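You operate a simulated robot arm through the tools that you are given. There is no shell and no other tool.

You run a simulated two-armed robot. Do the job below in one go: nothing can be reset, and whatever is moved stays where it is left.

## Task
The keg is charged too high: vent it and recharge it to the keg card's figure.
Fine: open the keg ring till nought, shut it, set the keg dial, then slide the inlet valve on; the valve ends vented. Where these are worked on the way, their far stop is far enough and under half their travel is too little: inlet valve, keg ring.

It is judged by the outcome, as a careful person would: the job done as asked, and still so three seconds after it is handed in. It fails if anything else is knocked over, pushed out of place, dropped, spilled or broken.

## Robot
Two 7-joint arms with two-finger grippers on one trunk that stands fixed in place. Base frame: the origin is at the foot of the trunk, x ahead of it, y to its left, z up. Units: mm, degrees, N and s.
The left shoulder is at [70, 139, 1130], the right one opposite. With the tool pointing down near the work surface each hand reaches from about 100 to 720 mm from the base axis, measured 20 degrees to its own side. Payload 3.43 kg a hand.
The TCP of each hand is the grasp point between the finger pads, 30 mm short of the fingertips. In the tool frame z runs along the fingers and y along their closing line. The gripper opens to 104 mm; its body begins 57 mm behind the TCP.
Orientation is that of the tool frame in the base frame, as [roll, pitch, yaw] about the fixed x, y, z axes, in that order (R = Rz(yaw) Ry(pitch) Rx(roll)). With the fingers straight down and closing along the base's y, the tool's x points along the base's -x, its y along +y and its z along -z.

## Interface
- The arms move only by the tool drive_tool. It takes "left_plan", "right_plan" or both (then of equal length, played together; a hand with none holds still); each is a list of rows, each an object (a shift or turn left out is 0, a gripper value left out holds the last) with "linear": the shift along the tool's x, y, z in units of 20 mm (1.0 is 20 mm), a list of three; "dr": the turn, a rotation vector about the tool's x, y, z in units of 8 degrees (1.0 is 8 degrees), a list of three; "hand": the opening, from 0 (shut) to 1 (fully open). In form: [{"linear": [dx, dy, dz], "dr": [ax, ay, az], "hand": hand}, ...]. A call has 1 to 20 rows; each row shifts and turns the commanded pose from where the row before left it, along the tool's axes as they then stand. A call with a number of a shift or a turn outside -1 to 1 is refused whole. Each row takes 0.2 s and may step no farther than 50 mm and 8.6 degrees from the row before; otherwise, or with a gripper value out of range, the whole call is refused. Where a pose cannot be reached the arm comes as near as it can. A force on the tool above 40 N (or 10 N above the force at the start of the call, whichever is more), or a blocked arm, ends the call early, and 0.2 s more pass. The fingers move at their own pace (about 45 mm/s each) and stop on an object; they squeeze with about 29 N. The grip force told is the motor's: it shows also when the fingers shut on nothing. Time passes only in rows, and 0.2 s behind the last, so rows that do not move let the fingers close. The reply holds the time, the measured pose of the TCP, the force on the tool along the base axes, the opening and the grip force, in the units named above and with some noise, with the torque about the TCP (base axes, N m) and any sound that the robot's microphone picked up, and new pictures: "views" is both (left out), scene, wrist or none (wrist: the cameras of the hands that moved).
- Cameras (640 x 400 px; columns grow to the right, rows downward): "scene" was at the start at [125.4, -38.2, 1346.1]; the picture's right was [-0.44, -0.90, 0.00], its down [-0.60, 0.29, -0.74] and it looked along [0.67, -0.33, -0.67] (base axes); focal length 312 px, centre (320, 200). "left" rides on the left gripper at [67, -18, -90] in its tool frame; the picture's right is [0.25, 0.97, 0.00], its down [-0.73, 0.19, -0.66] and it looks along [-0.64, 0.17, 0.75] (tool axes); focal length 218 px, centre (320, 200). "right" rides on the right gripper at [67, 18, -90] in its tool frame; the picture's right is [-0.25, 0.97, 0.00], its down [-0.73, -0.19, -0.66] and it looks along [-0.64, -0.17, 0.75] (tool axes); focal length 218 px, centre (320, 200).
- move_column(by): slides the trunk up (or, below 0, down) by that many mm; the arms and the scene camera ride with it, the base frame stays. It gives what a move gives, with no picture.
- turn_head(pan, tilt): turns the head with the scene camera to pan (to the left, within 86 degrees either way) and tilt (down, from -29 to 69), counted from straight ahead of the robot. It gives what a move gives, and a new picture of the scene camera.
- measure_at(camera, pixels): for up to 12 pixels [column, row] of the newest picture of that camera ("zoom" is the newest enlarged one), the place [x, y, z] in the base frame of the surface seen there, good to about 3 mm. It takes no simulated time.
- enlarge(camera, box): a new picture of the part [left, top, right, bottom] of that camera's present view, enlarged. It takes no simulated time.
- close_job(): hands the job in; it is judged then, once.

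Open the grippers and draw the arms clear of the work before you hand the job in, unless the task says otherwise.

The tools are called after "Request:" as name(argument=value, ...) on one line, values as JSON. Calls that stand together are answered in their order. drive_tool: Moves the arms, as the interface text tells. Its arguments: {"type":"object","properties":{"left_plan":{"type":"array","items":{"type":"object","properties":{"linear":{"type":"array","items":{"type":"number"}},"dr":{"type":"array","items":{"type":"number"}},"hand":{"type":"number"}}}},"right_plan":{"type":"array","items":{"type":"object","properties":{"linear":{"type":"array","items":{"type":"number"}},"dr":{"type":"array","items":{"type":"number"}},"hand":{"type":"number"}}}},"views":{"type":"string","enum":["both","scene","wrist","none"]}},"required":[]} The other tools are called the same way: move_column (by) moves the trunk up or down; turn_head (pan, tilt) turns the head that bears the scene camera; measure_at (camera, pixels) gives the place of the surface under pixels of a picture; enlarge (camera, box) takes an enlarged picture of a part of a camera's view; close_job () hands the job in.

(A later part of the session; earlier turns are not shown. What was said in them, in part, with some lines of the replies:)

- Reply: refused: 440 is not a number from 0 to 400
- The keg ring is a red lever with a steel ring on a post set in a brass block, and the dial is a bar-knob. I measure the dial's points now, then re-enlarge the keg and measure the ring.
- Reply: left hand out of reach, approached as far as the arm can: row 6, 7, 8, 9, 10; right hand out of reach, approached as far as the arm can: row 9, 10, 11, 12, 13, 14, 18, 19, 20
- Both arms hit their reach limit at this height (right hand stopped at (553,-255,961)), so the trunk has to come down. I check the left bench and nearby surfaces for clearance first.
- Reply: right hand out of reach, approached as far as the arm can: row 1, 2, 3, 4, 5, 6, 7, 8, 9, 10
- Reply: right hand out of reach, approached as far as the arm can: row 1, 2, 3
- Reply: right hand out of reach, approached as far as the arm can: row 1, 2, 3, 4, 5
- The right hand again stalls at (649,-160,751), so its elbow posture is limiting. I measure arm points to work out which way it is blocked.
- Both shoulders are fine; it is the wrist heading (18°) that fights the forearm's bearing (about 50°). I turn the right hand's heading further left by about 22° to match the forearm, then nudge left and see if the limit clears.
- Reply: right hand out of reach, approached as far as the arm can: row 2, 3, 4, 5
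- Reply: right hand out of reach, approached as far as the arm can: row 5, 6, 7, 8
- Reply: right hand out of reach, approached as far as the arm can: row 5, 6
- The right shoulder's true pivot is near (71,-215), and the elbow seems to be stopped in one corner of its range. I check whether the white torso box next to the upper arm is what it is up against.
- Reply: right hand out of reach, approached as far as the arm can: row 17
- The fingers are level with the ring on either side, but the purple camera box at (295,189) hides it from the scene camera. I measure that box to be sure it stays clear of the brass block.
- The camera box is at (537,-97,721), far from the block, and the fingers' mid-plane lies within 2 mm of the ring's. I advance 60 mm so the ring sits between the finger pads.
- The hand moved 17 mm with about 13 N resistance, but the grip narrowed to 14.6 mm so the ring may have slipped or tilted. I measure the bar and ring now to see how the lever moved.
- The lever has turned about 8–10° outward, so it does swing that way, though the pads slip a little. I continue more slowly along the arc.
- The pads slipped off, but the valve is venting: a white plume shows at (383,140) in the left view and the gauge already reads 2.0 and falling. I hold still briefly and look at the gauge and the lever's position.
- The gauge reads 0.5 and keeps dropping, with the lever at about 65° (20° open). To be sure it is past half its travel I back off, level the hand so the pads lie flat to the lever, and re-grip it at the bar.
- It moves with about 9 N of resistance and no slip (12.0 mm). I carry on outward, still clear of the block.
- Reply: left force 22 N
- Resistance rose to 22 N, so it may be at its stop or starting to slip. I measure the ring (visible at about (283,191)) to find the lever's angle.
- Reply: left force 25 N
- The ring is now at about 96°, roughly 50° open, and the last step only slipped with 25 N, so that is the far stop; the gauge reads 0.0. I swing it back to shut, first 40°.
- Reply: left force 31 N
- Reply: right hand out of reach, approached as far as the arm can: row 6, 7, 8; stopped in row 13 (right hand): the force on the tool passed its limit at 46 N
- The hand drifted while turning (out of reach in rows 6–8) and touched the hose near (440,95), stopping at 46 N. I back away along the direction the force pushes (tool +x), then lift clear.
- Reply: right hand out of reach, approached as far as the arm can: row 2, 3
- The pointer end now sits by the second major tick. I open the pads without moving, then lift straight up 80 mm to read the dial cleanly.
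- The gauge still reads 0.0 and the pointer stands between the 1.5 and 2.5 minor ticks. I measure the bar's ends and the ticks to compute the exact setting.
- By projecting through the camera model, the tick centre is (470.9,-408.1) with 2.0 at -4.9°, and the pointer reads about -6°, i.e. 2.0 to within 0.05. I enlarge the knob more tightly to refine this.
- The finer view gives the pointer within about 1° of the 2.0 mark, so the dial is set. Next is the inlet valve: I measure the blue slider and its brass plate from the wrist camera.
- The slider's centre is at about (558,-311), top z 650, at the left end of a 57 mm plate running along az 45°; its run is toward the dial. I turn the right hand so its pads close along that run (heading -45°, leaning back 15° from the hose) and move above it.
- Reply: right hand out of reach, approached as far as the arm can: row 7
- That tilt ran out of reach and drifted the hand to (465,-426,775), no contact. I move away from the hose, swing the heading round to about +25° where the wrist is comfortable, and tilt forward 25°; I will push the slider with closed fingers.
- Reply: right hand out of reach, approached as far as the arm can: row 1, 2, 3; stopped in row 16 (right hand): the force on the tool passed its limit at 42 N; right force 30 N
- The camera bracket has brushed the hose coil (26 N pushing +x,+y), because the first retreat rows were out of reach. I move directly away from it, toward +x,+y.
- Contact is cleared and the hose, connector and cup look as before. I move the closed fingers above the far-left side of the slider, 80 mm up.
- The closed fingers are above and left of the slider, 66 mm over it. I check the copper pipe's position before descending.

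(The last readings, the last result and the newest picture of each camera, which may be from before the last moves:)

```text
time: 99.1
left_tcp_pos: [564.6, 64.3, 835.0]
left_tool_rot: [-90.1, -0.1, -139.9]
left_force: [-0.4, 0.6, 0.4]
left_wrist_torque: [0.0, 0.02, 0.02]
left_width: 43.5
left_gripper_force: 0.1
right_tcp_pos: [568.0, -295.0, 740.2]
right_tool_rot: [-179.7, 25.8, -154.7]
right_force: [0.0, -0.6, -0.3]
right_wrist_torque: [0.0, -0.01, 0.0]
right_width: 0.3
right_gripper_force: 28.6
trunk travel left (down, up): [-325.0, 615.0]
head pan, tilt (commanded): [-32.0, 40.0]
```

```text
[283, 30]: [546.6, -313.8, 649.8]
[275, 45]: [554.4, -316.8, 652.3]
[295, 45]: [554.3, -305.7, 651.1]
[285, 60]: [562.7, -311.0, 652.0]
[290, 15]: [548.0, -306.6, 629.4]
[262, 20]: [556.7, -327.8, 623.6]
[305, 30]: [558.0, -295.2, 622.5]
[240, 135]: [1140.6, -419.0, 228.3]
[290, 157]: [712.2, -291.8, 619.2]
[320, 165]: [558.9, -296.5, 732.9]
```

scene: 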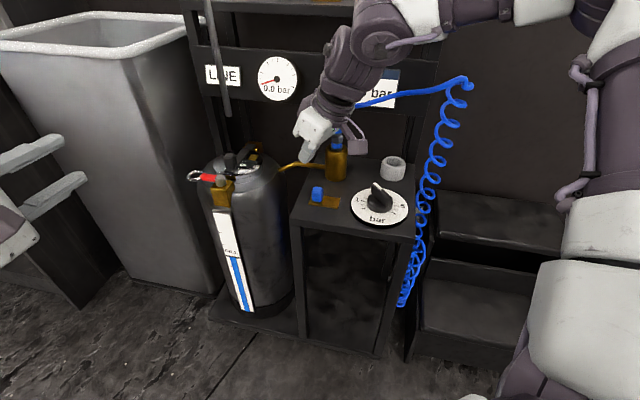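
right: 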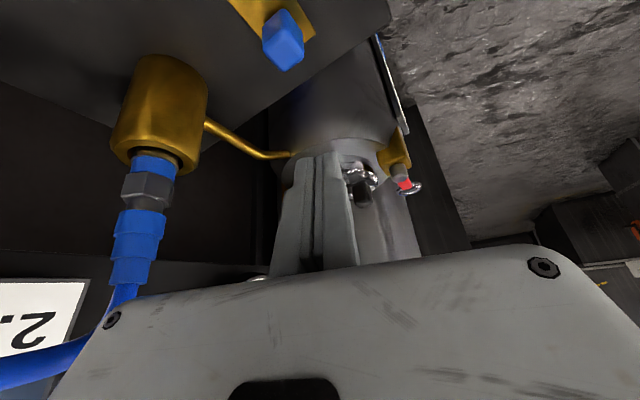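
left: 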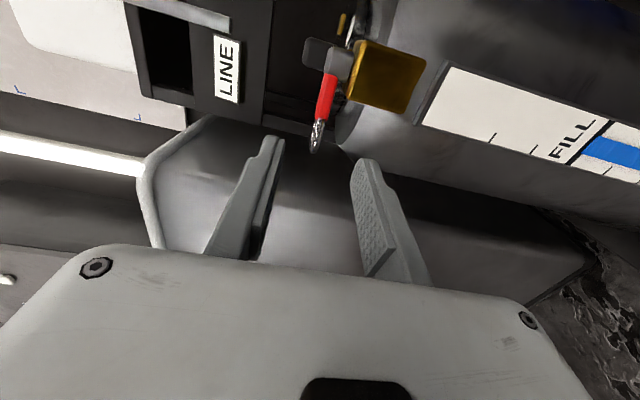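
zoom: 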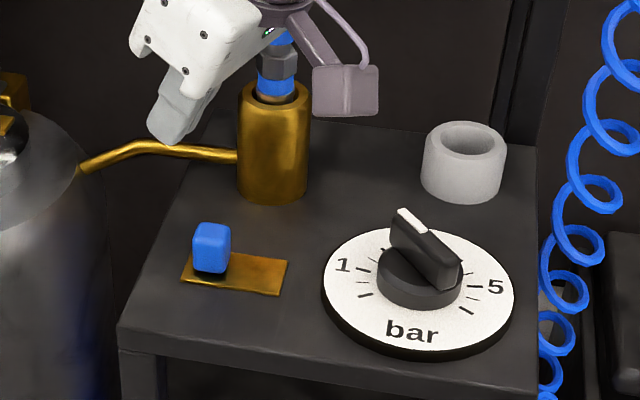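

The pipe is well away (x>630). I lower the closed fingers straight down to z≈635 beside the slider's left face.

Request:
drive_tool(right_plan=[{"linear": [0.426, 0, 0.877]}, {"linear": [0.426, 0, 0.877]}, {"linear": [0.426, 0, 0.877]}, {"linear": [0.426, 0, 0.877]}], views="both")

Request:
enlarge(camera="scene", box=[280, 120, 420, 240])

Request:
enlarge(camera="right", box=[220, 60, 420, 220])

```text
time: 100.1
left_tcp_pos: [562.7, 64.5, 834.8]
left_tool_rot: [-90.0, 0.0, -140.0]
left_force: [-0.8, -0.9, 0.4]
left_wrist_torque: [0.02, -0.02, 0.0]
left_width: 43.8
left_gripper_force: 0.0
right_tcp_pos: [566.6, -295.3, 661.9]
right_tool_rot: [-179.6, 26.0, -154.6]
right_force: [1.4, 0.6, 0.3]
right_wrist_torque: [0.01, 0.0, 0.02]
right_width: 0.1
right_gripper_force: 29.3
trunk travel left (down, up): [-325.0, 615.0]
head pan, tilt (commanded): [-32.0, 40.0]
```

scene: 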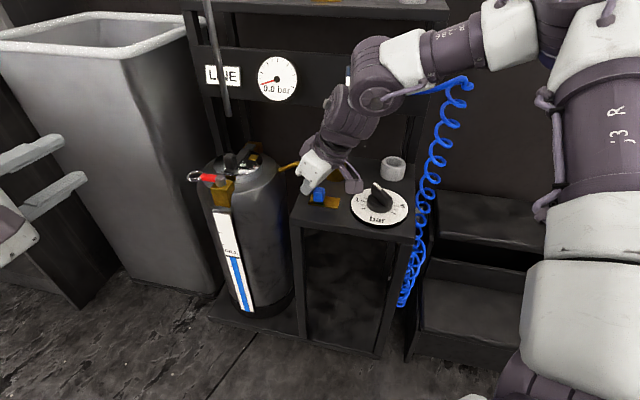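
right: 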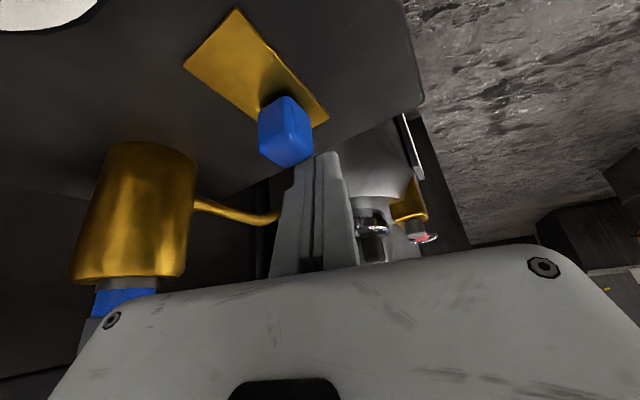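

```text
3.33 times, centred on (350, 180) of scene
```

zoom: 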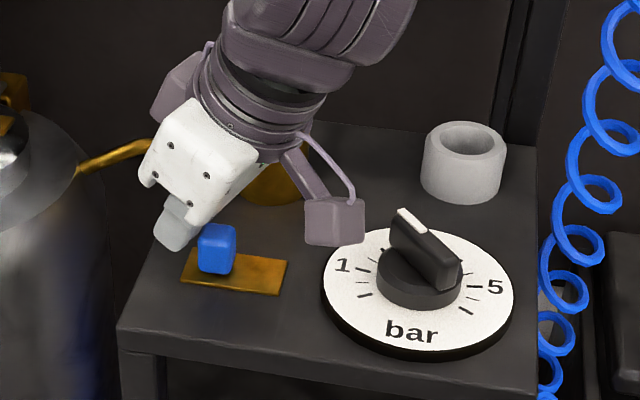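

```text
2.50 times, centred on (320, 140) of right
```

zoom: 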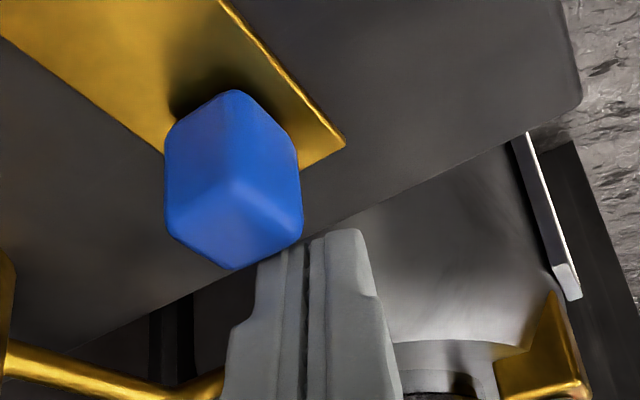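

The fingers sit just left of the slider with a small gap. I push along the plate toward the dial in 8 mm steps, about 32 mm in all.

Request:
drive_tool(right_plan=[{"linear": [0.339, -0.134, -0.164]}, {"linear": [0.339, -0.134, -0.164]}, {"linear": [0.339, -0.134, -0.164]}, {"linear": [0.339, -0.134, -0.164]}], views="both")

Request:
enlarge(camera="scene", box=[250, 50, 420, 240])

Request:
enlarge(camera="right", box=[180, 20, 420, 220])

```text
time: 101.1
left_tcp_pos: [564.9, 64.7, 834.7]
left_tool_rot: [-90.0, -0.2, -139.9]
left_force: [1.1, 0.2, 0.2]
left_wrist_torque: [0.0, -0.02, -0.04]
left_width: 44.0
left_gripper_force: 0.1
right_tcp_pos: [546.5, -316.0, 664.1]
right_tool_rot: [-179.6, 26.2, -154.4]
right_force: [14.6, 11.0, -1.1]
right_wrist_torque: [0.16, -0.19, 0.17]
right_width: 0.3
right_gripper_force: 29.3
trunk travel left (down, up): [-325.0, 615.0]
head pan, tilt (commanded): [-32.0, 40.0]
```

scene: 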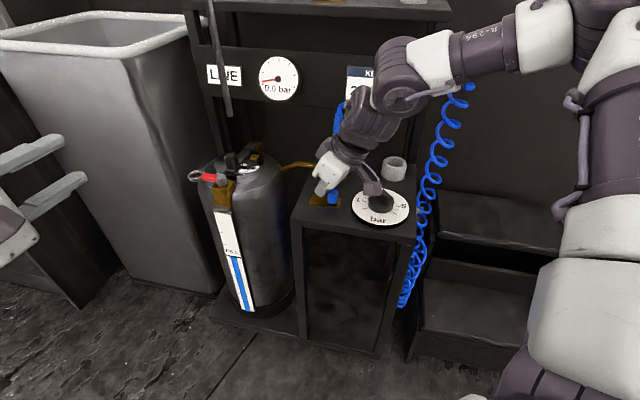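
right: 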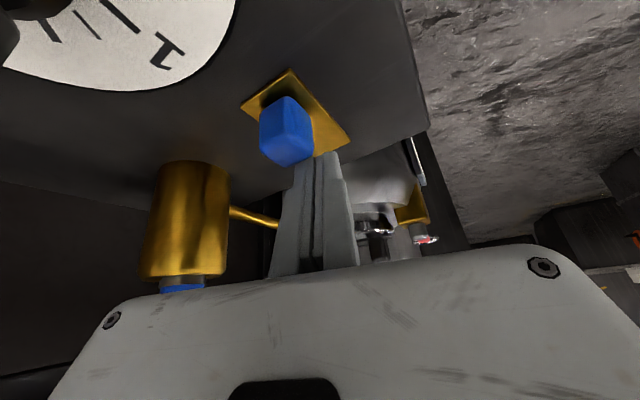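

```text
2.11 times, centred on (335, 145) of scene
```

zoom: 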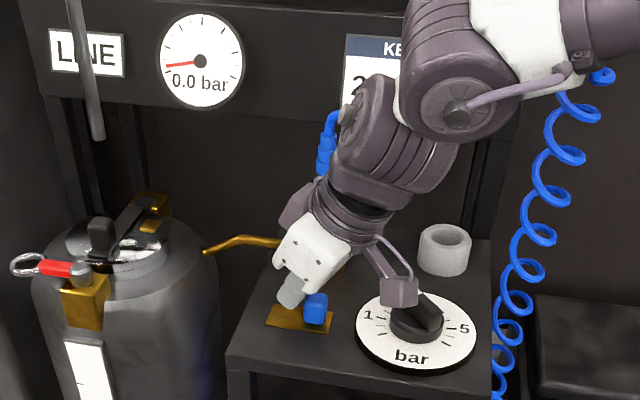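

```text
2.00 times, centred on (300, 120) of right
```

zoom: 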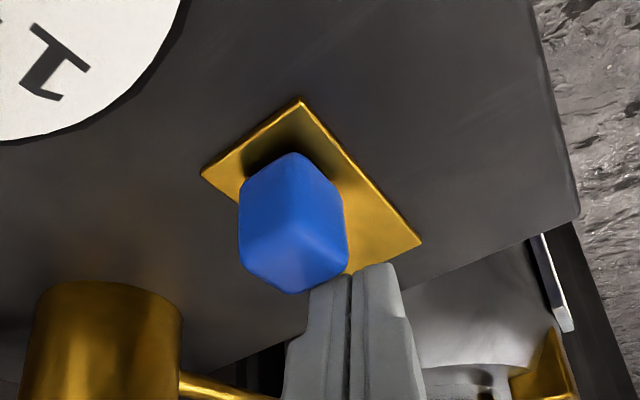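

The slider has moved most of its run (18 N load) and the gauge needle seems to be lifting off zero. I push a little further to reach the far stop.

Request:
drive_tool(right_plan=[{"linear": [0.17, -0.067, -0.082]}, {"linear": [0.17, -0.067, -0.082]}, {"linear": [0.17, -0.067, -0.082]}], views="both")

Request:
enlarge(camera="scene", box=[250, 50, 420, 240])

Request:
enlarge(camera="right", box=[180, 20, 420, 220])

```text
time: 101.6
left_tcp_pos: [562.3, 61.9, 834.5]
left_tool_rot: [-90.0, -0.2, -140.2]
left_force: [-0.4, -0.4, 0.5]
left_wrist_torque: [0.03, 0.04, 0.0]
left_width: 43.9
left_gripper_force: 0.0
right_tcp_pos: [543.7, -318.6, 667.8]
right_tool_rot: [-179.9, 27.5, -154.2]
right_force: [18.0, 19.4, 0.7]
right_wrist_torque: [0.35, -0.23, 0.25]
right_width: 0.1
right_gripper_force: 28.7
trunk travel left (down, up): [-325.0, 615.0]
head pan, tilt (commanded): [-32.0, 40.0]
stopped in row 2 (right hand): the force on the tool passed its limit at 42 N (the readings are from after the stop); the commanded pose is now the measured one
```

scene: 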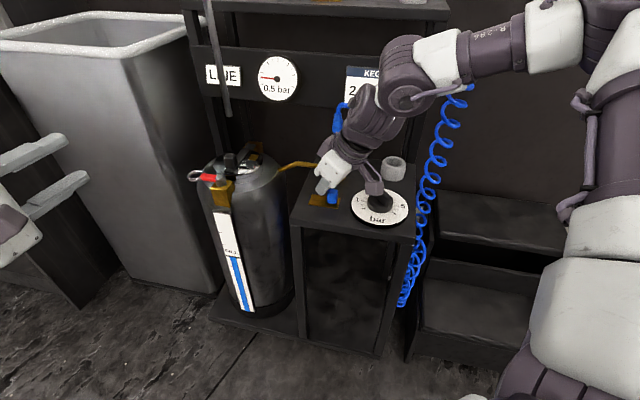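
right: 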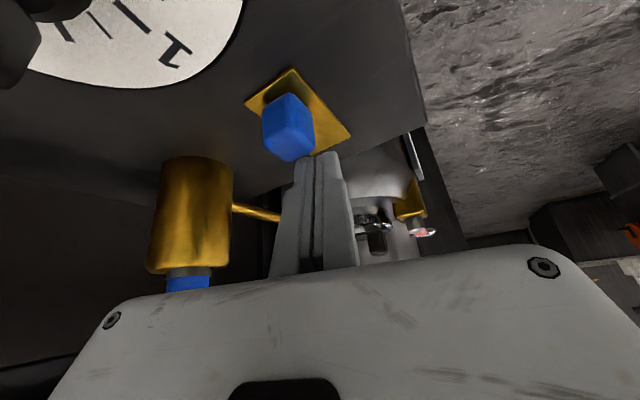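

```text
2.11 times, centred on (335, 145) of scene
```

zoom: 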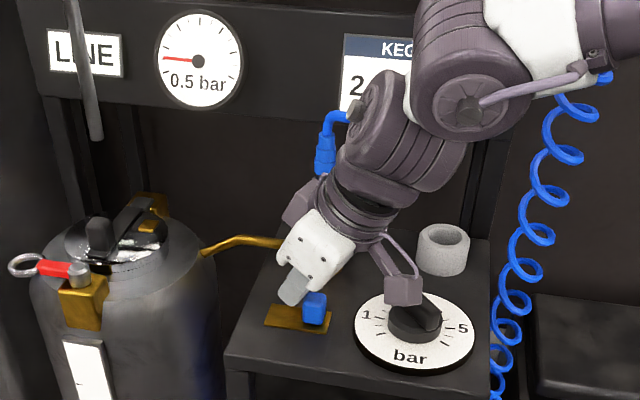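

```text
2.00 times, centred on (300, 120) of right
```

zoom: 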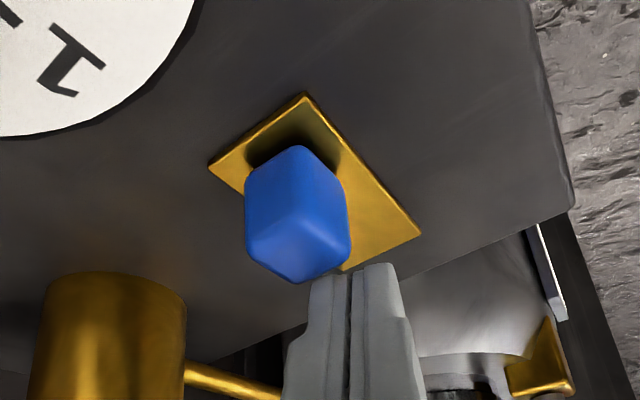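

Far stop reached (42 N along the plate) and the gauge is climbing: 0.5 bar. I hold there and let the keg charge.

Request:
drive_tool(right_plan=[{}, {}, {}, {}, {}, {}, {}, {}, {}, {}], views="scene")

Request:
enlarge(camera="scene", box=[250, 50, 420, 240])

```text
time: 103.8
left_tcp_pos: [562.4, 66.1, 835.1]
left_tool_rot: [-89.8, -0.1, -140.1]
left_force: [-0.2, -0.2, -1.0]
left_wrist_torque: [0.02, 0.02, -0.01]
left_width: 43.7
left_gripper_force: 0.1
right_tcp_pos: [543.7, -317.1, 667.1]
right_tool_rot: [-179.9, 27.2, -154.3]
right_force: [19.7, 15.7, 15.1]
right_wrist_torque: [0.09, -0.35, 0.22]
right_width: 0.4
right_gripper_force: 28.6
trunk travel left (down, up): [-325.0, 615.0]
head pan, tilt (commanded): [-32.0, 40.0]
```

scene: 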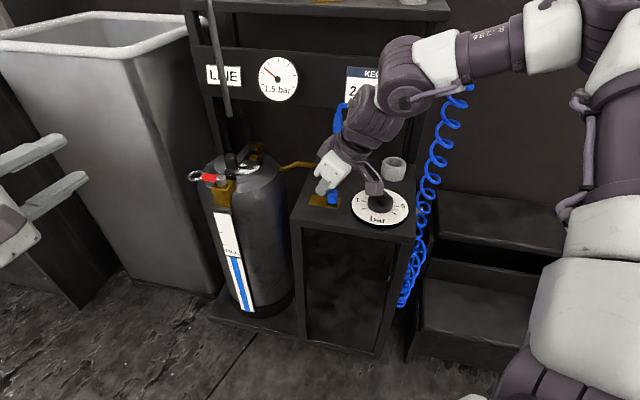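

```text
2.11 times, centred on (335, 145) of scene
```

zoom: 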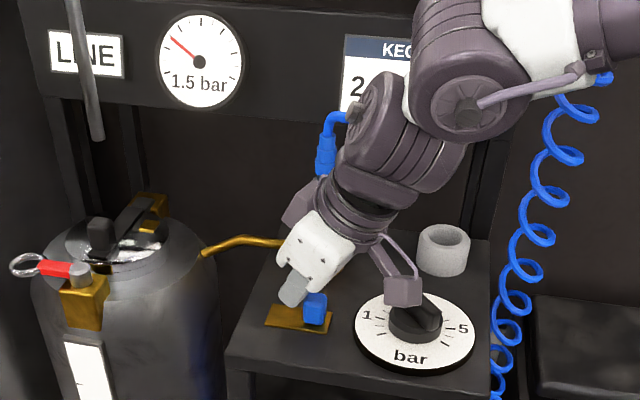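

The gauge is at 1.5 and rising. I keep holding until it settles at the dial's setting.

Request:
drive_tool(right_plan=[{}, {}, {}, {}, {}, {}, {}, {}, {}, {}, {}, {}, {}, {}, {}], views="scene")

Request:
enlarge(camera="scene", box=[240, 50, 320, 110])

```text
time: 107.0
left_tcp_pos: [563.4, 65.1, 835.2]
left_tool_rot: [-89.9, -0.2, -140.1]
left_force: [0.4, 0.0, 0.2]
left_wrist_torque: [0.02, -0.02, 0.01]
left_width: 43.8
left_gripper_force: 0.1
right_tcp_pos: [542.9, -317.3, 668.1]
right_tool_rot: [-179.7, 27.2, -154.2]
right_force: [17.0, 18.4, 10.7]
right_wrist_torque: [0.16, -0.28, 0.18]
right_width: 0.0
right_gripper_force: 28.7
trunk travel left (down, up): [-325.0, 615.0]
head pan, tilt (commanded): [-32.0, 40.0]
```

scene: 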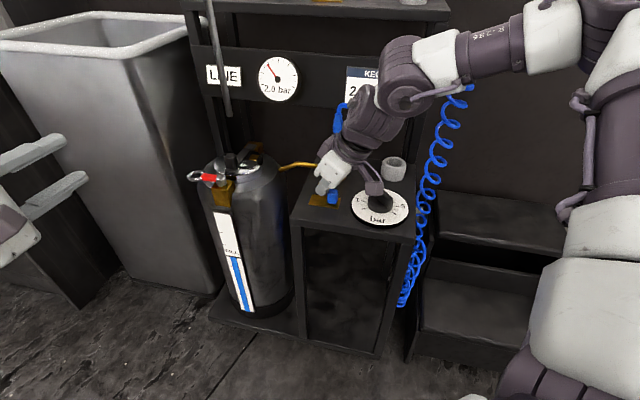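

```text
6.67 times, centred on (280, 80) of scene
```

zoom: 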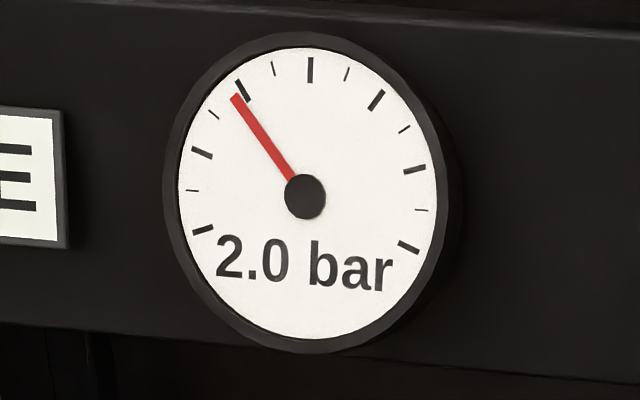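

The gauge reads 2.0 with the needle just about on the 2 tick. I wait a little longer to see where it settles.

Request:
drive_tool(right_plan=[{}, {}, {}, {}, {}, {}, {}, {}, {}, {}, {}, {}, {}, {}, {}, {}, {}, {}, {}, {}], views="scene")

Request:
enlarge(camera="scene", box=[240, 50, 320, 110])

```text
time: 111.2
left_tcp_pos: [564.3, 64.3, 834.6]
left_tool_rot: [-89.9, -0.1, -140.0]
left_force: [0.1, 0.2, 0.5]
left_wrist_torque: [-0.01, 0.03, -0.02]
left_width: 44.0
left_gripper_force: 0.1
right_tcp_pos: [542.5, -317.5, 668.8]
right_tool_rot: [-179.7, 27.1, -154.1]
right_force: [17.8, 16.5, 13.1]
right_wrist_torque: [0.16, -0.32, 0.21]
right_width: 0.0
right_gripper_force: 29.6
trunk travel left (down, up): [-325.0, 615.0]
head pan, tilt (commanded): [-32.0, 40.0]
```

scene: 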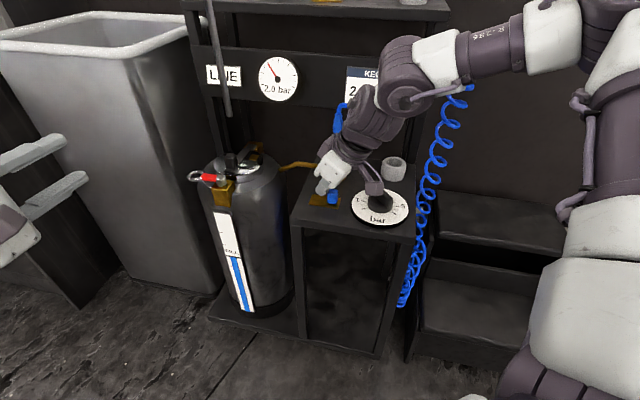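

```text
6.67 times, centred on (280, 80) of scene
```

zoom: 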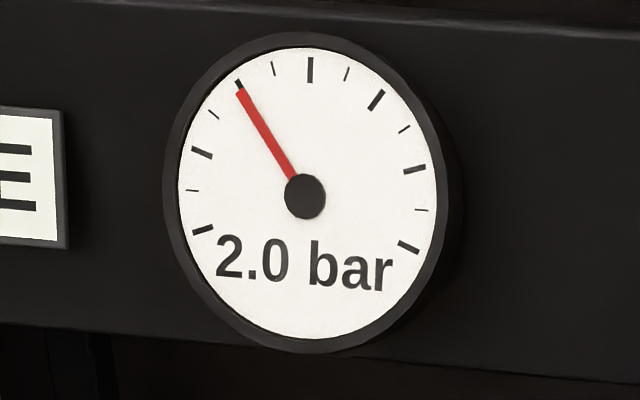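

The needle now rests exactly on the 2 tick at 2.0 bar, matching the card. I back the fingers off the slider and lift 70 mm to cross over to its other side.

Request:
drive_tool(right_plan=[{"linear": [-0.339, 0.134, 0.164]}, {"linear": [-0.45, 0, -0.89]}, {"linear": [-0.45, 0, -0.89]}, {"linear": [-0.45, 0, -0.89]}, {"linear": [-0.225, 0, -0.445]}], views="both")

Request:
enlarge(camera="scene", box=[250, 50, 420, 240])

Request:
enlarge(camera="right", box=[180, 0, 420, 200])

```text
time: 112.4
left_tcp_pos: [563.6, 62.4, 835.9]
left_tool_rot: [-90.0, 0.0, -140.1]
left_force: [-0.3, 0.0, 0.3]
left_wrist_torque: [0.04, -0.02, 0.0]
left_width: 43.8
left_gripper_force: 0.1
right_tcp_pos: [546.6, -315.2, 735.5]
right_tool_rot: [-179.8, 26.7, -154.5]
right_force: [-0.5, 0.0, 0.8]
right_wrist_torque: [-0.02, -0.01, -0.02]
right_width: 0.0
right_gripper_force: 29.2
trunk travel left (down, up): [-325.0, 615.0]
head pan, tilt (commanded): [-32.0, 40.0]
```

scene: 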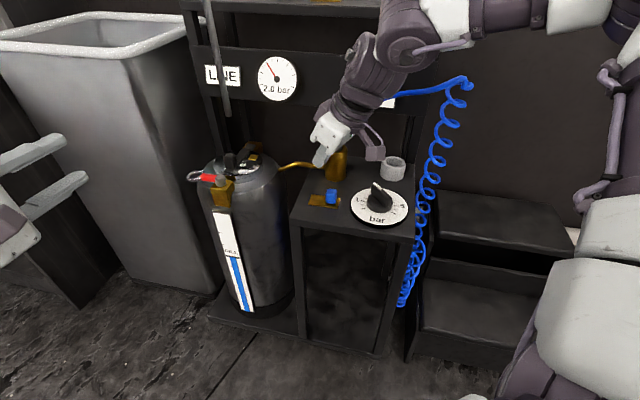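
right: 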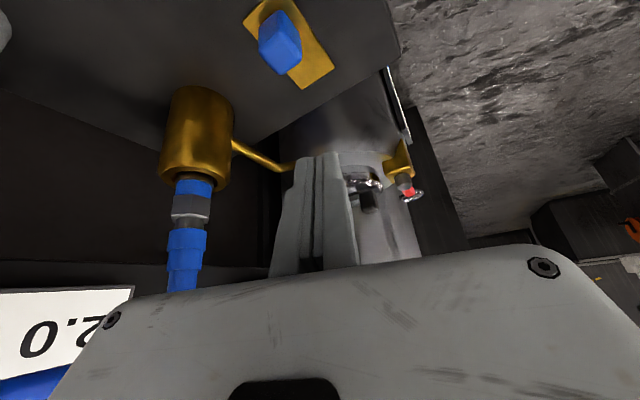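

```text
2.11 times, centred on (335, 145) of scene
```

zoom: 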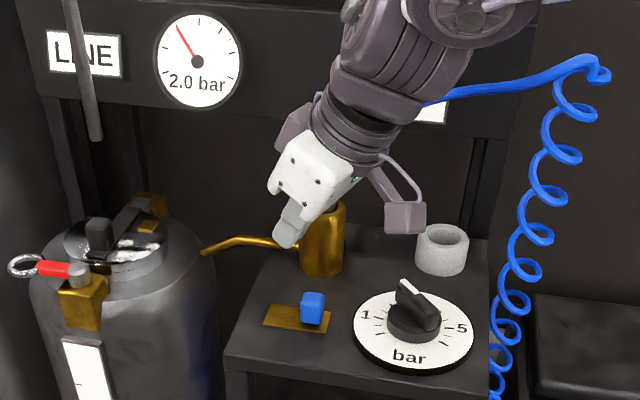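

```text
2.00 times, centred on (300, 100) of right
```

zoom: 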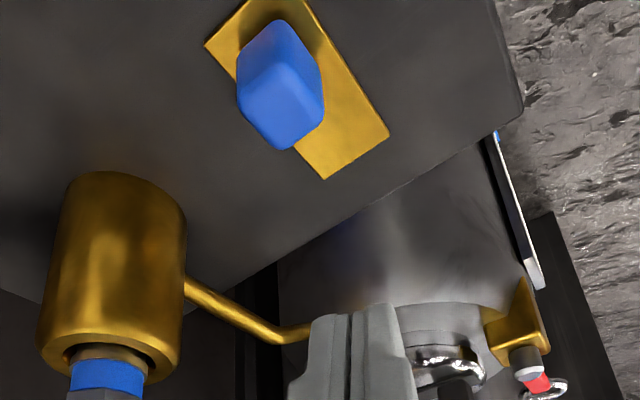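

The slider stands at the right end and the dial is unchanged. I measure its present position.

Request:
measure_at(camera="right", pixels=[[283, 52], [273, 48], [290, 48], [283, 65], [282, 25], [268, 40], [297, 45], [305, 80]])

Request:
measure_at(camera="scene", pixels=[[331, 188], [327, 192], [335, 192], [331, 197], [329, 202], [334, 203], [312, 202], [336, 207], [352, 200]])

```text
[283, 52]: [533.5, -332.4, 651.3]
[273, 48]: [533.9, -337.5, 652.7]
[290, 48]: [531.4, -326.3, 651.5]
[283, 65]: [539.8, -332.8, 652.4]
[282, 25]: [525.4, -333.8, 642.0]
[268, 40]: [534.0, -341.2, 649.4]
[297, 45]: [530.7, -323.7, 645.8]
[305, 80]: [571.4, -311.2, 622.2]
```

```text
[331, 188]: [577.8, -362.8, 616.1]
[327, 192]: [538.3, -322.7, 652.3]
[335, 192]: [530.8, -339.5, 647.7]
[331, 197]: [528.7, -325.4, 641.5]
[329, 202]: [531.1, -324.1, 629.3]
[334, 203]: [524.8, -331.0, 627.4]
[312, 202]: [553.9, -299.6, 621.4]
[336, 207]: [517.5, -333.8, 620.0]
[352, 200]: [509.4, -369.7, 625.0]
```

The slider is at (534,-332.5), 30 mm from where it began. I cross over to its right side at height, then lower to 10 mm above working depth and look.

Request:
drive_tool(right_plan=[{"linear": [0.847, -0.335, -0.411]}, {"linear": [0.847, -0.335, -0.411]}, {"linear": [0.847, -0.335, -0.411]}, {"linear": [0.445, 0, 0.89]}, {"linear": [0.445, 0, 0.89]}, {"linear": [0.445, 0, 0.89]}], views="both")

Request:
enlarge(camera="scene", box=[280, 130, 420, 240])

Request:
enlarge(camera="right", box=[200, 60, 440, 220])

```text
time: 113.8
left_tcp_pos: [564.6, 61.8, 835.7]
left_tool_rot: [-90.0, 0.0, -140.2]
left_force: [1.0, 0.4, 0.8]
left_wrist_torque: [-0.03, -0.05, 0.02]
left_width: 43.7
left_gripper_force: 0.1
right_tcp_pos: [506.4, -357.5, 674.4]
right_tool_rot: [-179.8, 26.7, -154.3]
right_force: [0.7, -0.7, 0.4]
right_wrist_torque: [0.0, 0.03, 0.02]
right_width: 0.0
right_gripper_force: 28.4
trunk travel left (down, up): [-325.0, 615.0]
head pan, tilt (commanded): [-32.0, 40.0]
```

scene: 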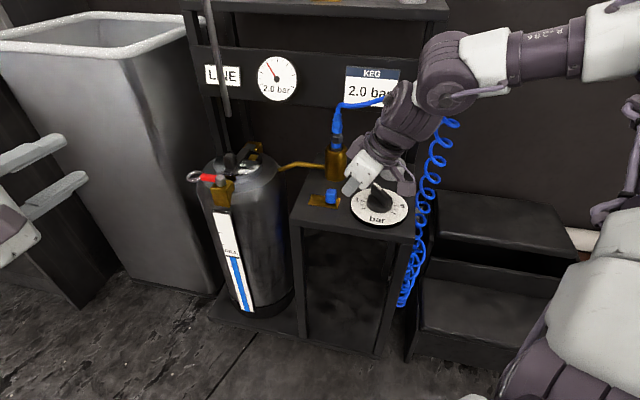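
right: 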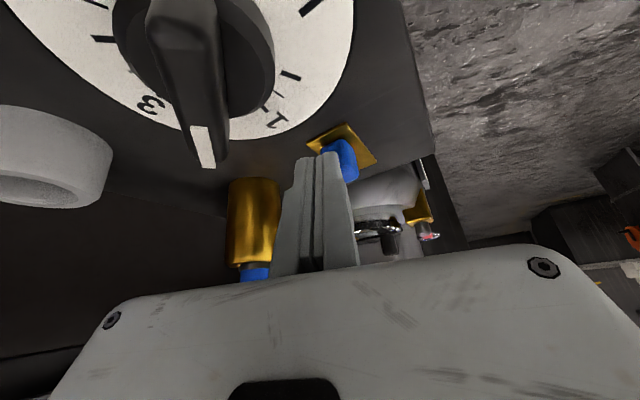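

```text
3.64 times, centred on (350, 185) of scene
```

zoom: 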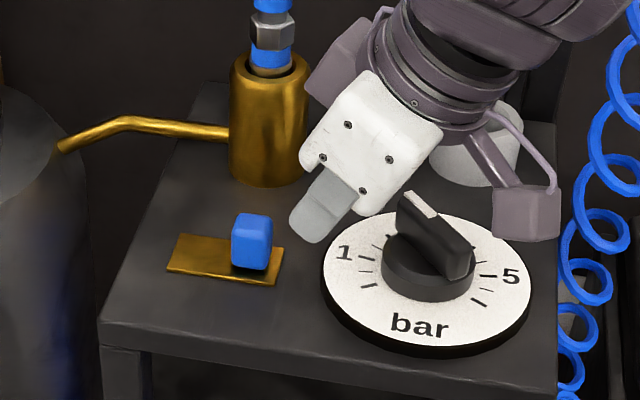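

```text
2.50 times, centred on (320, 140) of right
```

zoom: 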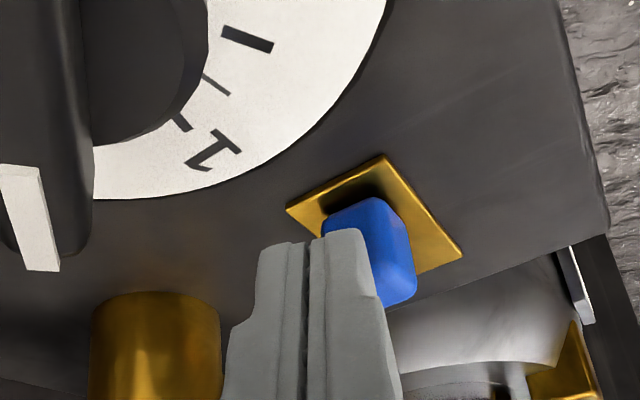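

The fingers are just right of the slider, in line within 3 mm. I ease back 4 mm while going down 10 mm, then push the slider back along the plate.

Request:
drive_tool(right_plan=[{"linear": [0.39, -0.065, 0.36]}, {}, {"linear": [-0.337, 0.132, 0.17]}, {"linear": [-0.337, 0.132, 0.17]}, {"linear": [-0.337, 0.132, 0.17]}, {"linear": [-0.337, 0.132, 0.17]}], views="both")

Request:
enlarge(camera="scene", box=[250, 50, 420, 240])

Request:
enlarge(camera="right", box=[200, 60, 440, 220])

```text
time: 115.2
left_tcp_pos: [563.5, 62.3, 835.4]
left_tool_rot: [-90.0, 0.1, -140.1]
left_force: [-0.1, -0.7, -0.3]
left_wrist_torque: [0.0, 0.0, 0.02]
left_width: 43.8
left_gripper_force: 0.1
right_tcp_pos: [526.2, -337.0, 664.0]
right_tool_rot: [-179.7, 26.7, -154.4]
right_force: [0.1, -0.6, -0.3]
right_wrist_torque: [-0.04, 0.02, 0.02]
right_width: 0.1
right_gripper_force: 28.8
trunk travel left (down, up): [-325.0, 615.0]
head pan, tilt (commanded): [-32.0, 40.0]
```

scene: 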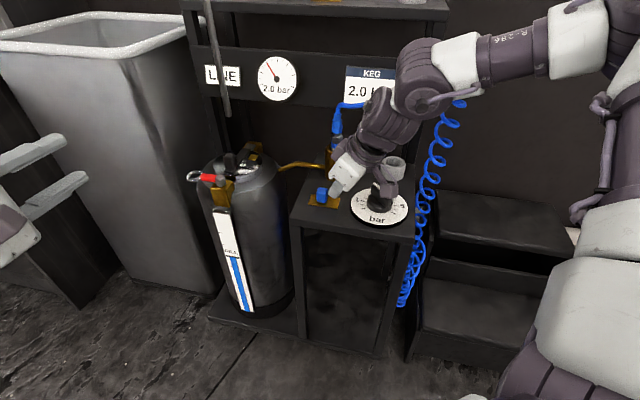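
right: 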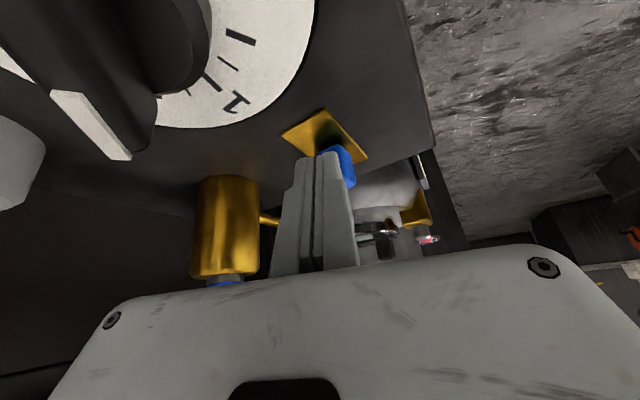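

```text
2.11 times, centred on (335, 145) of scene
```

zoom: 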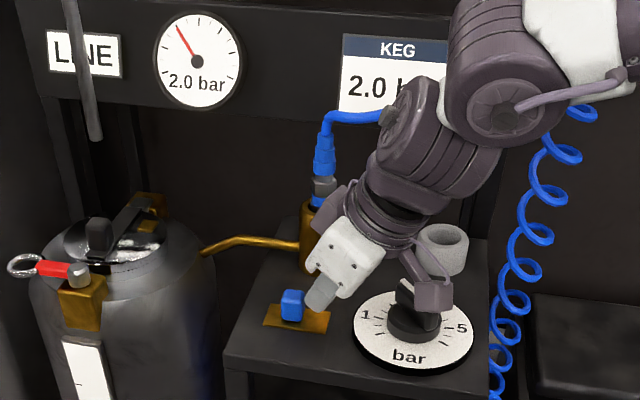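

```text
2.50 times, centred on (320, 140) of right
```

zoom: 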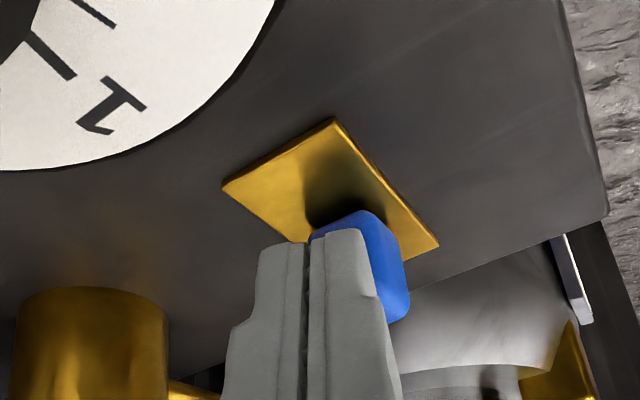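

The slider is moving back and the gauge holds 2.0. I continue in 4 mm steps until it meets its left stop.

Request:
drive_tool(right_plan=[{"linear": [-0.169, 0.066, 0.085]}, {"linear": [-0.169, 0.066, 0.085]}, {"linear": [-0.169, 0.066, 0.085]}, {"linear": [-0.169, 0.066, 0.085]}], views="both")

Request:
enlarge(camera="scene", box=[280, 130, 420, 240])

Request:
enlarge(camera="right", box=[200, 60, 440, 220])

```text
time: 116.2
left_tcp_pos: [562.5, 60.5, 837.4]
left_tool_rot: [-90.0, 0.0, -140.2]
left_force: [-0.5, 0.3, -0.4]
left_wrist_torque: [0.02, 0.0, -0.01]
left_width: 43.7
left_gripper_force: 0.0
right_tcp_pos: [533.8, -329.0, 664.3]
right_tool_rot: [-179.8, 26.7, -154.6]
right_force: [-15.4, -12.2, 4.0]
right_wrist_torque: [-0.14, 0.21, 0.1]
right_width: 0.1
right_gripper_force: 28.9
trunk travel left (down, up): [-325.0, 615.0]
head pan, tilt (commanded): [-32.0, 40.0]
```

scene: 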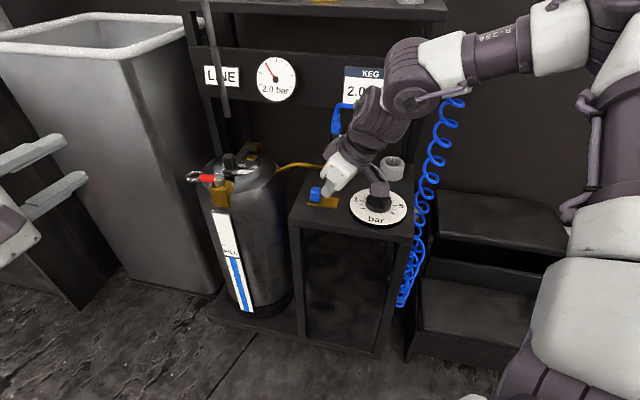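
right: 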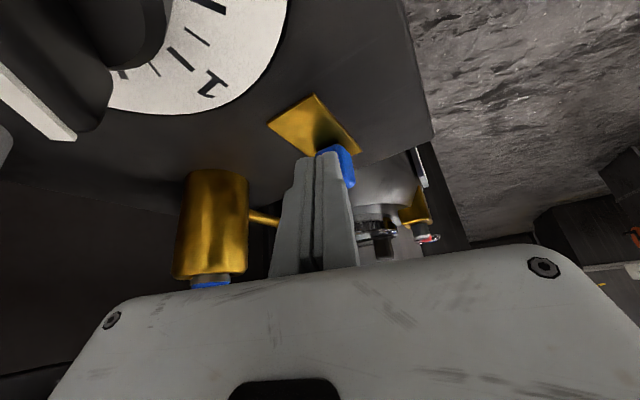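

```text
3.64 times, centred on (350, 185) of scene
```

zoom: 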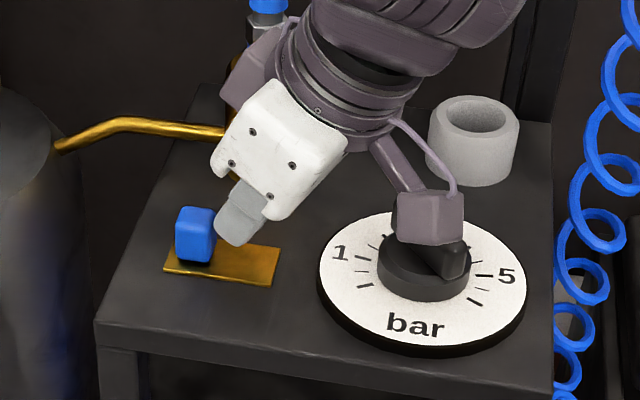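

```text
2.50 times, centred on (320, 140) of right
```

zoom: 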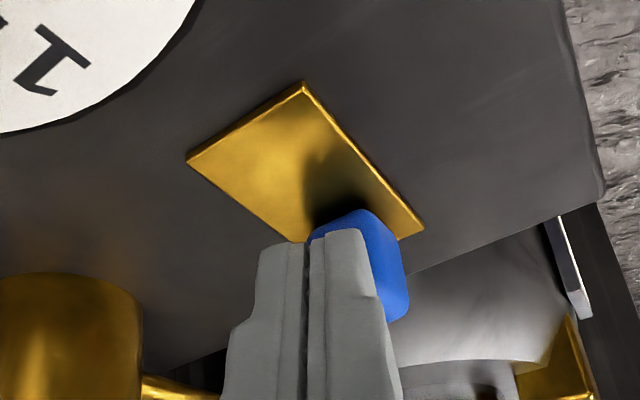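

The load is 20 N with the slider near the plate's left end. I push a bit more to confirm it is against its stop.

Request:
drive_tool(right_plan=[{"linear": [-0.169, 0.066, 0.085]}, {"linear": [-0.169, 0.066, 0.085]}, {"linear": [-0.169, 0.066, 0.085]}], views="both")

Request:
enlarge(camera="scene", box=[280, 130, 420, 240])

```text
time: 116.7
left_tcp_pos: [560.5, 64.8, 838.0]
left_tool_rot: [-89.9, 0.2, -140.0]
left_force: [-0.2, 1.0, 0.2]
left_wrist_torque: [0.02, -0.01, -0.03]
left_width: 43.4
left_gripper_force: 0.1
right_tcp_pos: [536.4, -327.3, 662.5]
right_tool_rot: [-179.4, 25.8, -154.9]
right_force: [-26.1, -27.1, 16.2]
right_wrist_torque: [-0.11, 0.21, 0.09]
right_width: 0.3
right_gripper_force: 28.4
trunk travel left (down, up): [-325.0, 615.0]
head pan, tilt (commanded): [-32.0, 40.0]
stopped in row 2 (right hand): the force on the tool passed its limit at 44 N (the readings are from after the stop); the commanded pose is now the measured one
```

scene: 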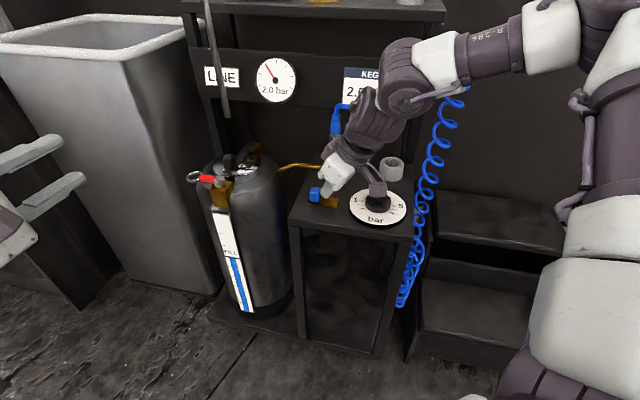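
right: 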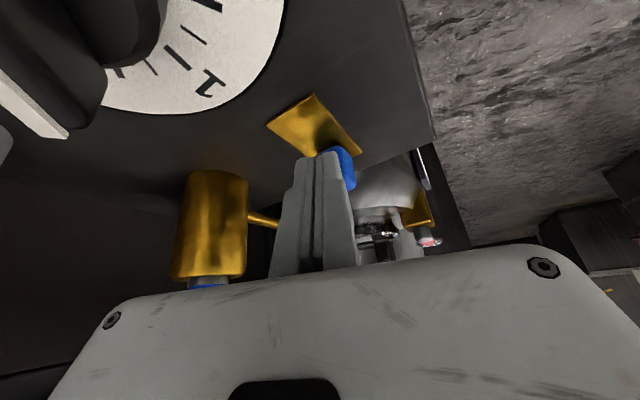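

```text
3.64 times, centred on (350, 185) of scene
```

zoom: 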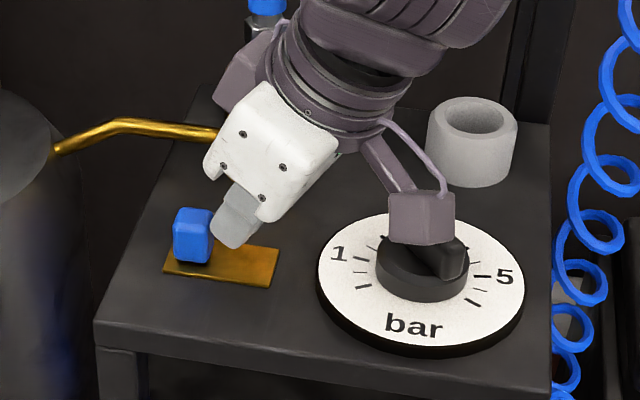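

The 44 N stop shows the slider is hard back at its left end. I back the fingers off, lift clear, and check the gauge, dial and slider.

Request:
drive_tool(right_plan=[{"linear": [0.337, -0.132, -0.17]}, {"linear": [-0.44, 0, -0.89]}, {"linear": [-0.44, 0, -0.89]}, {"linear": [-0.44, 0, -0.89]}, {"linear": [-0.44, 0, -0.89]}, {"linear": [-0.44, 0, -0.89]}], views="both")

Request:
enlarge(camera="scene", box=[280, 130, 420, 240])

Request:
enlarge(camera="scene", box=[190, 50, 320, 210])

```text
time: 118.1
left_tcp_pos: [563.5, 65.1, 837.5]
left_tool_rot: [-89.9, 0.0, -140.0]
left_force: [0.5, -0.3, 0.1]
left_wrist_torque: [-0.02, -0.03, -0.03]
left_width: 43.7
left_gripper_force: 0.0
right_tcp_pos: [533.8, -329.4, 761.3]
right_tool_rot: [-179.7, 26.1, -154.5]
right_force: [-0.5, 0.0, 0.1]
right_wrist_torque: [0.01, 0.02, 0.03]
right_width: 0.0
right_gripper_force: 29.1
trunk travel left (down, up): [-325.0, 615.0]
head pan, tilt (commanded): [-32.0, 40.0]
```

scene: 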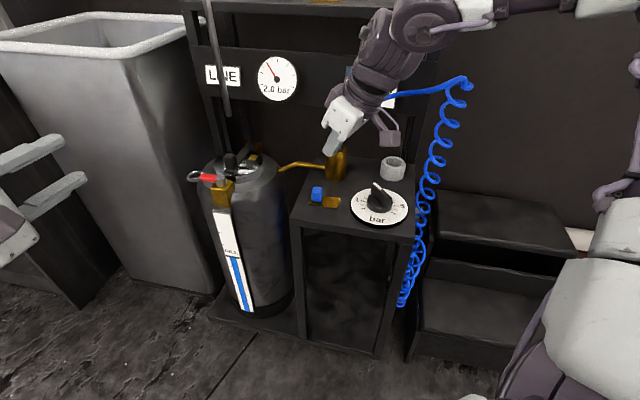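
right: 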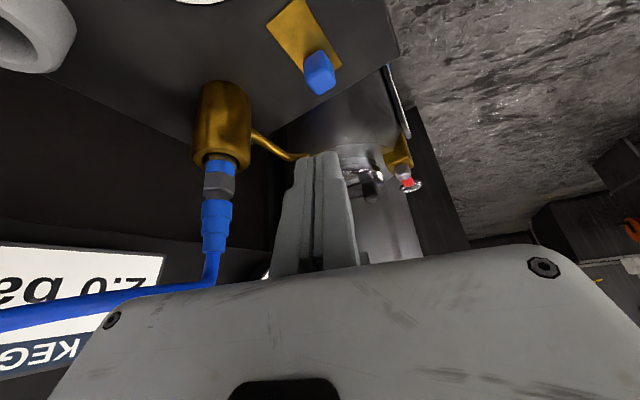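

```text
3.64 times, centred on (350, 185) of scene
```

zoom: 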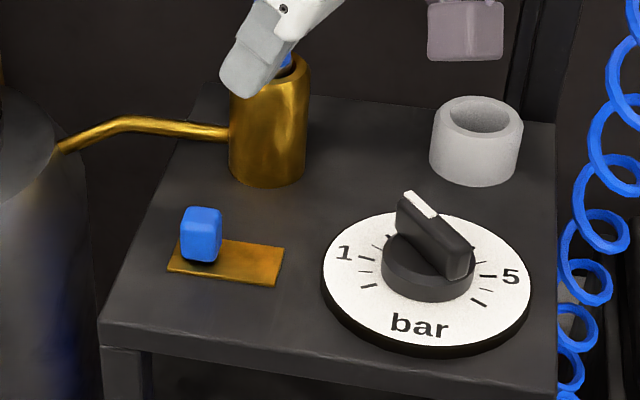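

```text
2.50 times, centred on (255, 130) of scene
```

zoom: 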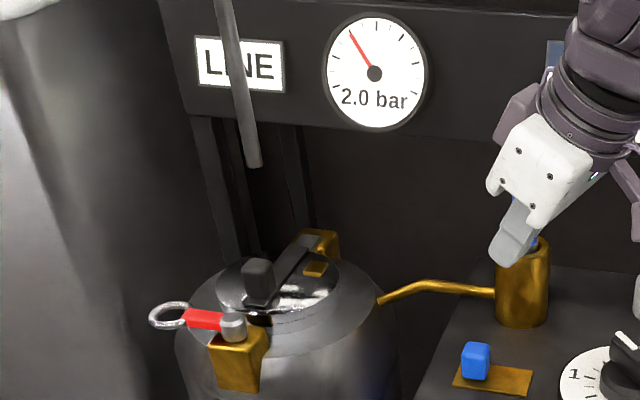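

Gauge 2.0, pointer on 2, slider back at its left end and ring shut. I now open both grippers and draw the arms back clear of the work.

Request:
drive_tool(right_plan=[{"linear": [0.55, 0.337, -0.92]}, {"linear": [0.55, 0.337, -0.92]}, {"linear": [0.55, 0.337, -0.92]}, {"linear": [0.55, 0.337, -0.92]}, {"linear": [0.55, 0.337, -0.92], "hand": 1}, {"linear": [0.55, 0.337, -0.92]}, {"linear": [0.55, 0.337, -0.92]}, {"linear": [0.55, 0.337, -0.92]}, {"linear": [0.55, 0.337, -0.92]}, {"linear": [0.55, 0.337, -0.92]}, {}], left_plan=[{"linear": [0, 0, -0.7], "hand": 1}, {"linear": [0, 0, -0.7]}, {"linear": [0, 0, -0.7]}, {"linear": [0, 0, -0.7]}, {}, {}, {}, {}, {}, {}, {}], views="both")

Request:
enlarge(camera="scene", box=[280, 130, 420, 240])

Request:
enlarge(camera="scene", box=[190, 50, 320, 210])

```text
time: 120.5
left_tcp_pos: [558.5, 70.1, 835.3]
left_tool_rot: [-90.3, -0.4, -140.1]
left_force: [-0.8, 0.1, 0.4]
left_wrist_torque: [0.02, -0.04, -0.01]
left_width: 104.2
left_gripper_force: 0.0
left hand out of reach, approached as far as the arm can: row 1, 2, 3, 4
right_tcp_pos: [341.0, -346.0, 878.6]
right_tool_rot: [-179.7, 26.0, -154.6]
right_force: [0.0, 0.9, 0.1]
right_wrist_torque: [-0.04, 0.0, -0.02]
right_width: 103.9
right_gripper_force: 0.0
trunk travel left (down, up): [-325.0, 615.0]
head pan, tilt (commanded): [-32.0, 40.0]
```

scene: 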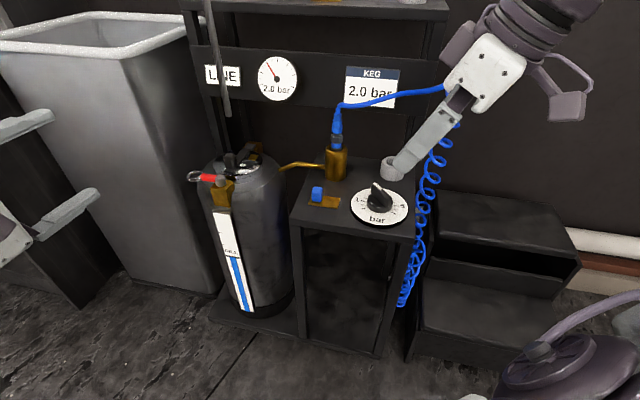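
right: 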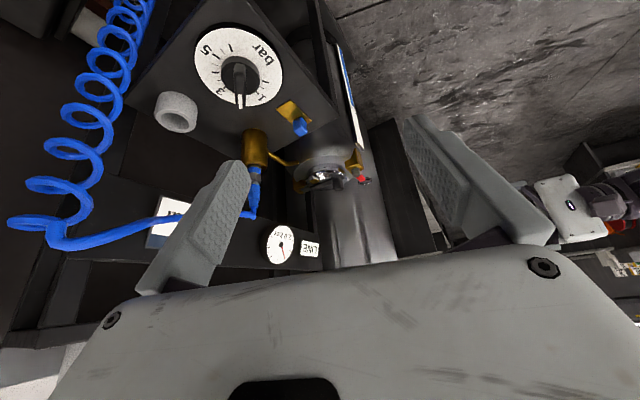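
left: 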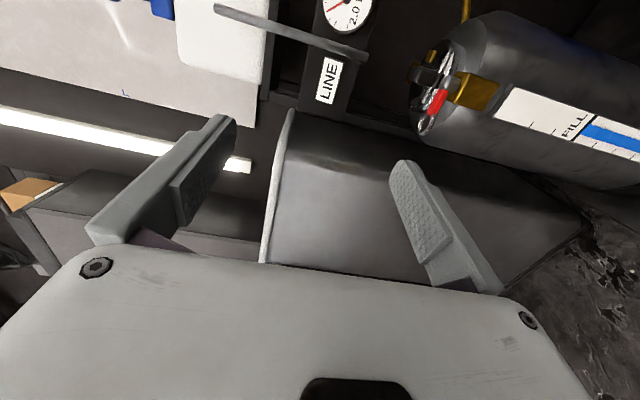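

```text
3.64 times, centred on (350, 185) of scene
```

zoom: 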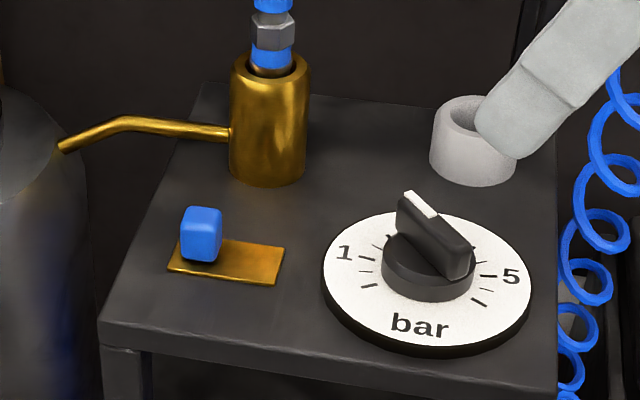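

```text
2.50 times, centred on (255, 130) of scene
```

zoom: 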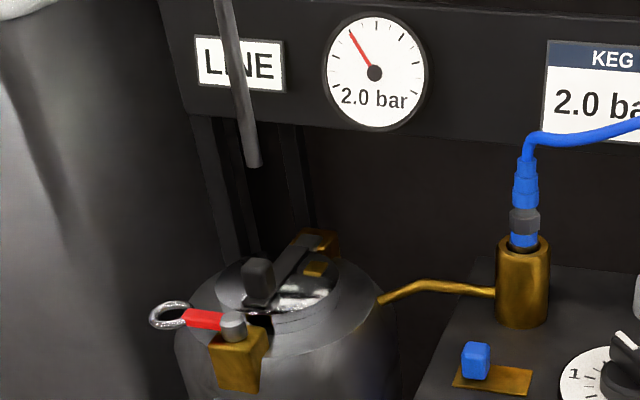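

Both arms are clear and open, and the gauge holds 2.0. As a last check I measure the slider and ring against their starting places.

Request:
measure_at(camera="scene", pixels=[[316, 192], [312, 196], [322, 196], [387, 187], [380, 226], [408, 207], [338, 160], [210, 178]])

Request:
enlarge(camera="scene", box=[240, 50, 320, 110])

Request:
enlarge(camera="right", box=[180, 10, 340, 150])

```text
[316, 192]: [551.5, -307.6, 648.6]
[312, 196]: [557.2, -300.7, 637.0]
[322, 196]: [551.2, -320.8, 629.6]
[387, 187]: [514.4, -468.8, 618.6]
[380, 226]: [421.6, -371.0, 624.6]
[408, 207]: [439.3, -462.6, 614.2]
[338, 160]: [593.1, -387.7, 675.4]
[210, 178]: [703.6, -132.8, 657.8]
```

```text
6.67 times, centred on (280, 80) of scene
```

zoom: 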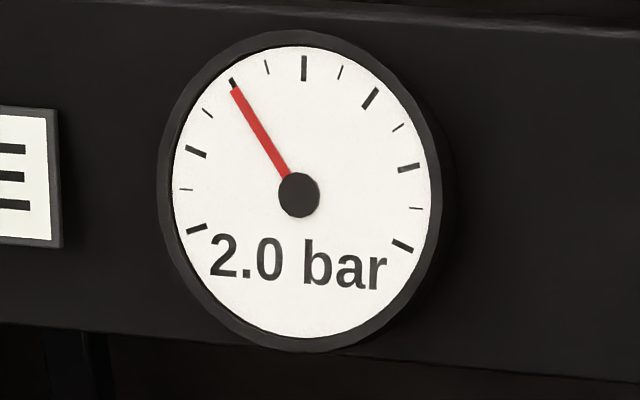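

```text
2.86 times, centred on (260, 80) of right
```

zoom: 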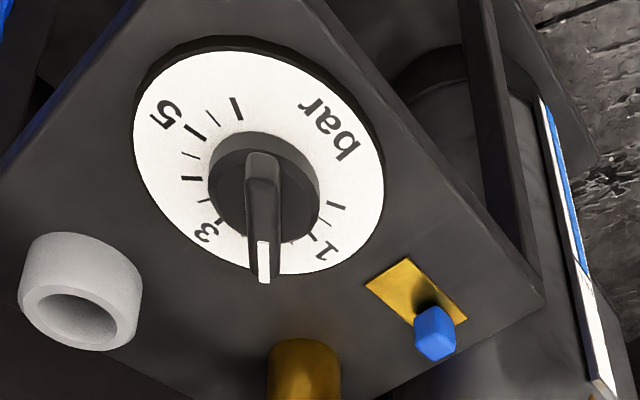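

The slider measures within noise of its start (552,-307). The ring is shut, the dial is on 2, and the gauge is steady on 2.0 bar. Both hands are open and clear, so I hand the job in.

Request:
close_job()

```text
The job is handed in.
```

The keg is vented and recharged to the card's figure. The gauge was holding steady at 2.0 bar when I handed the job in.

- **Keg ring:** I opened it to its far stop. The gauge read 0.0 bar, and I then shut the ring back to its starting position.
- **Keg dial:** It is now set to 2.0 bar, down from about 3.5.
- **Inlet valve:** I slid it fully on, waited for the gauge to settle at 2.0 bar, then slid it back to its left stop, the vented position it started in.
- **Hose contact:** While I was working the dial and valve, the right hand touched the blue coiled hose twice, at 46 N and 42 N. I backed off each time. The hose and its connector looked unchanged, and nothing was knocked over or moved.

Both grippers are open. The right arm is well back from the stand. The left arm reached its limit while retreating, so it stands less far back, but still well clear of the keg.
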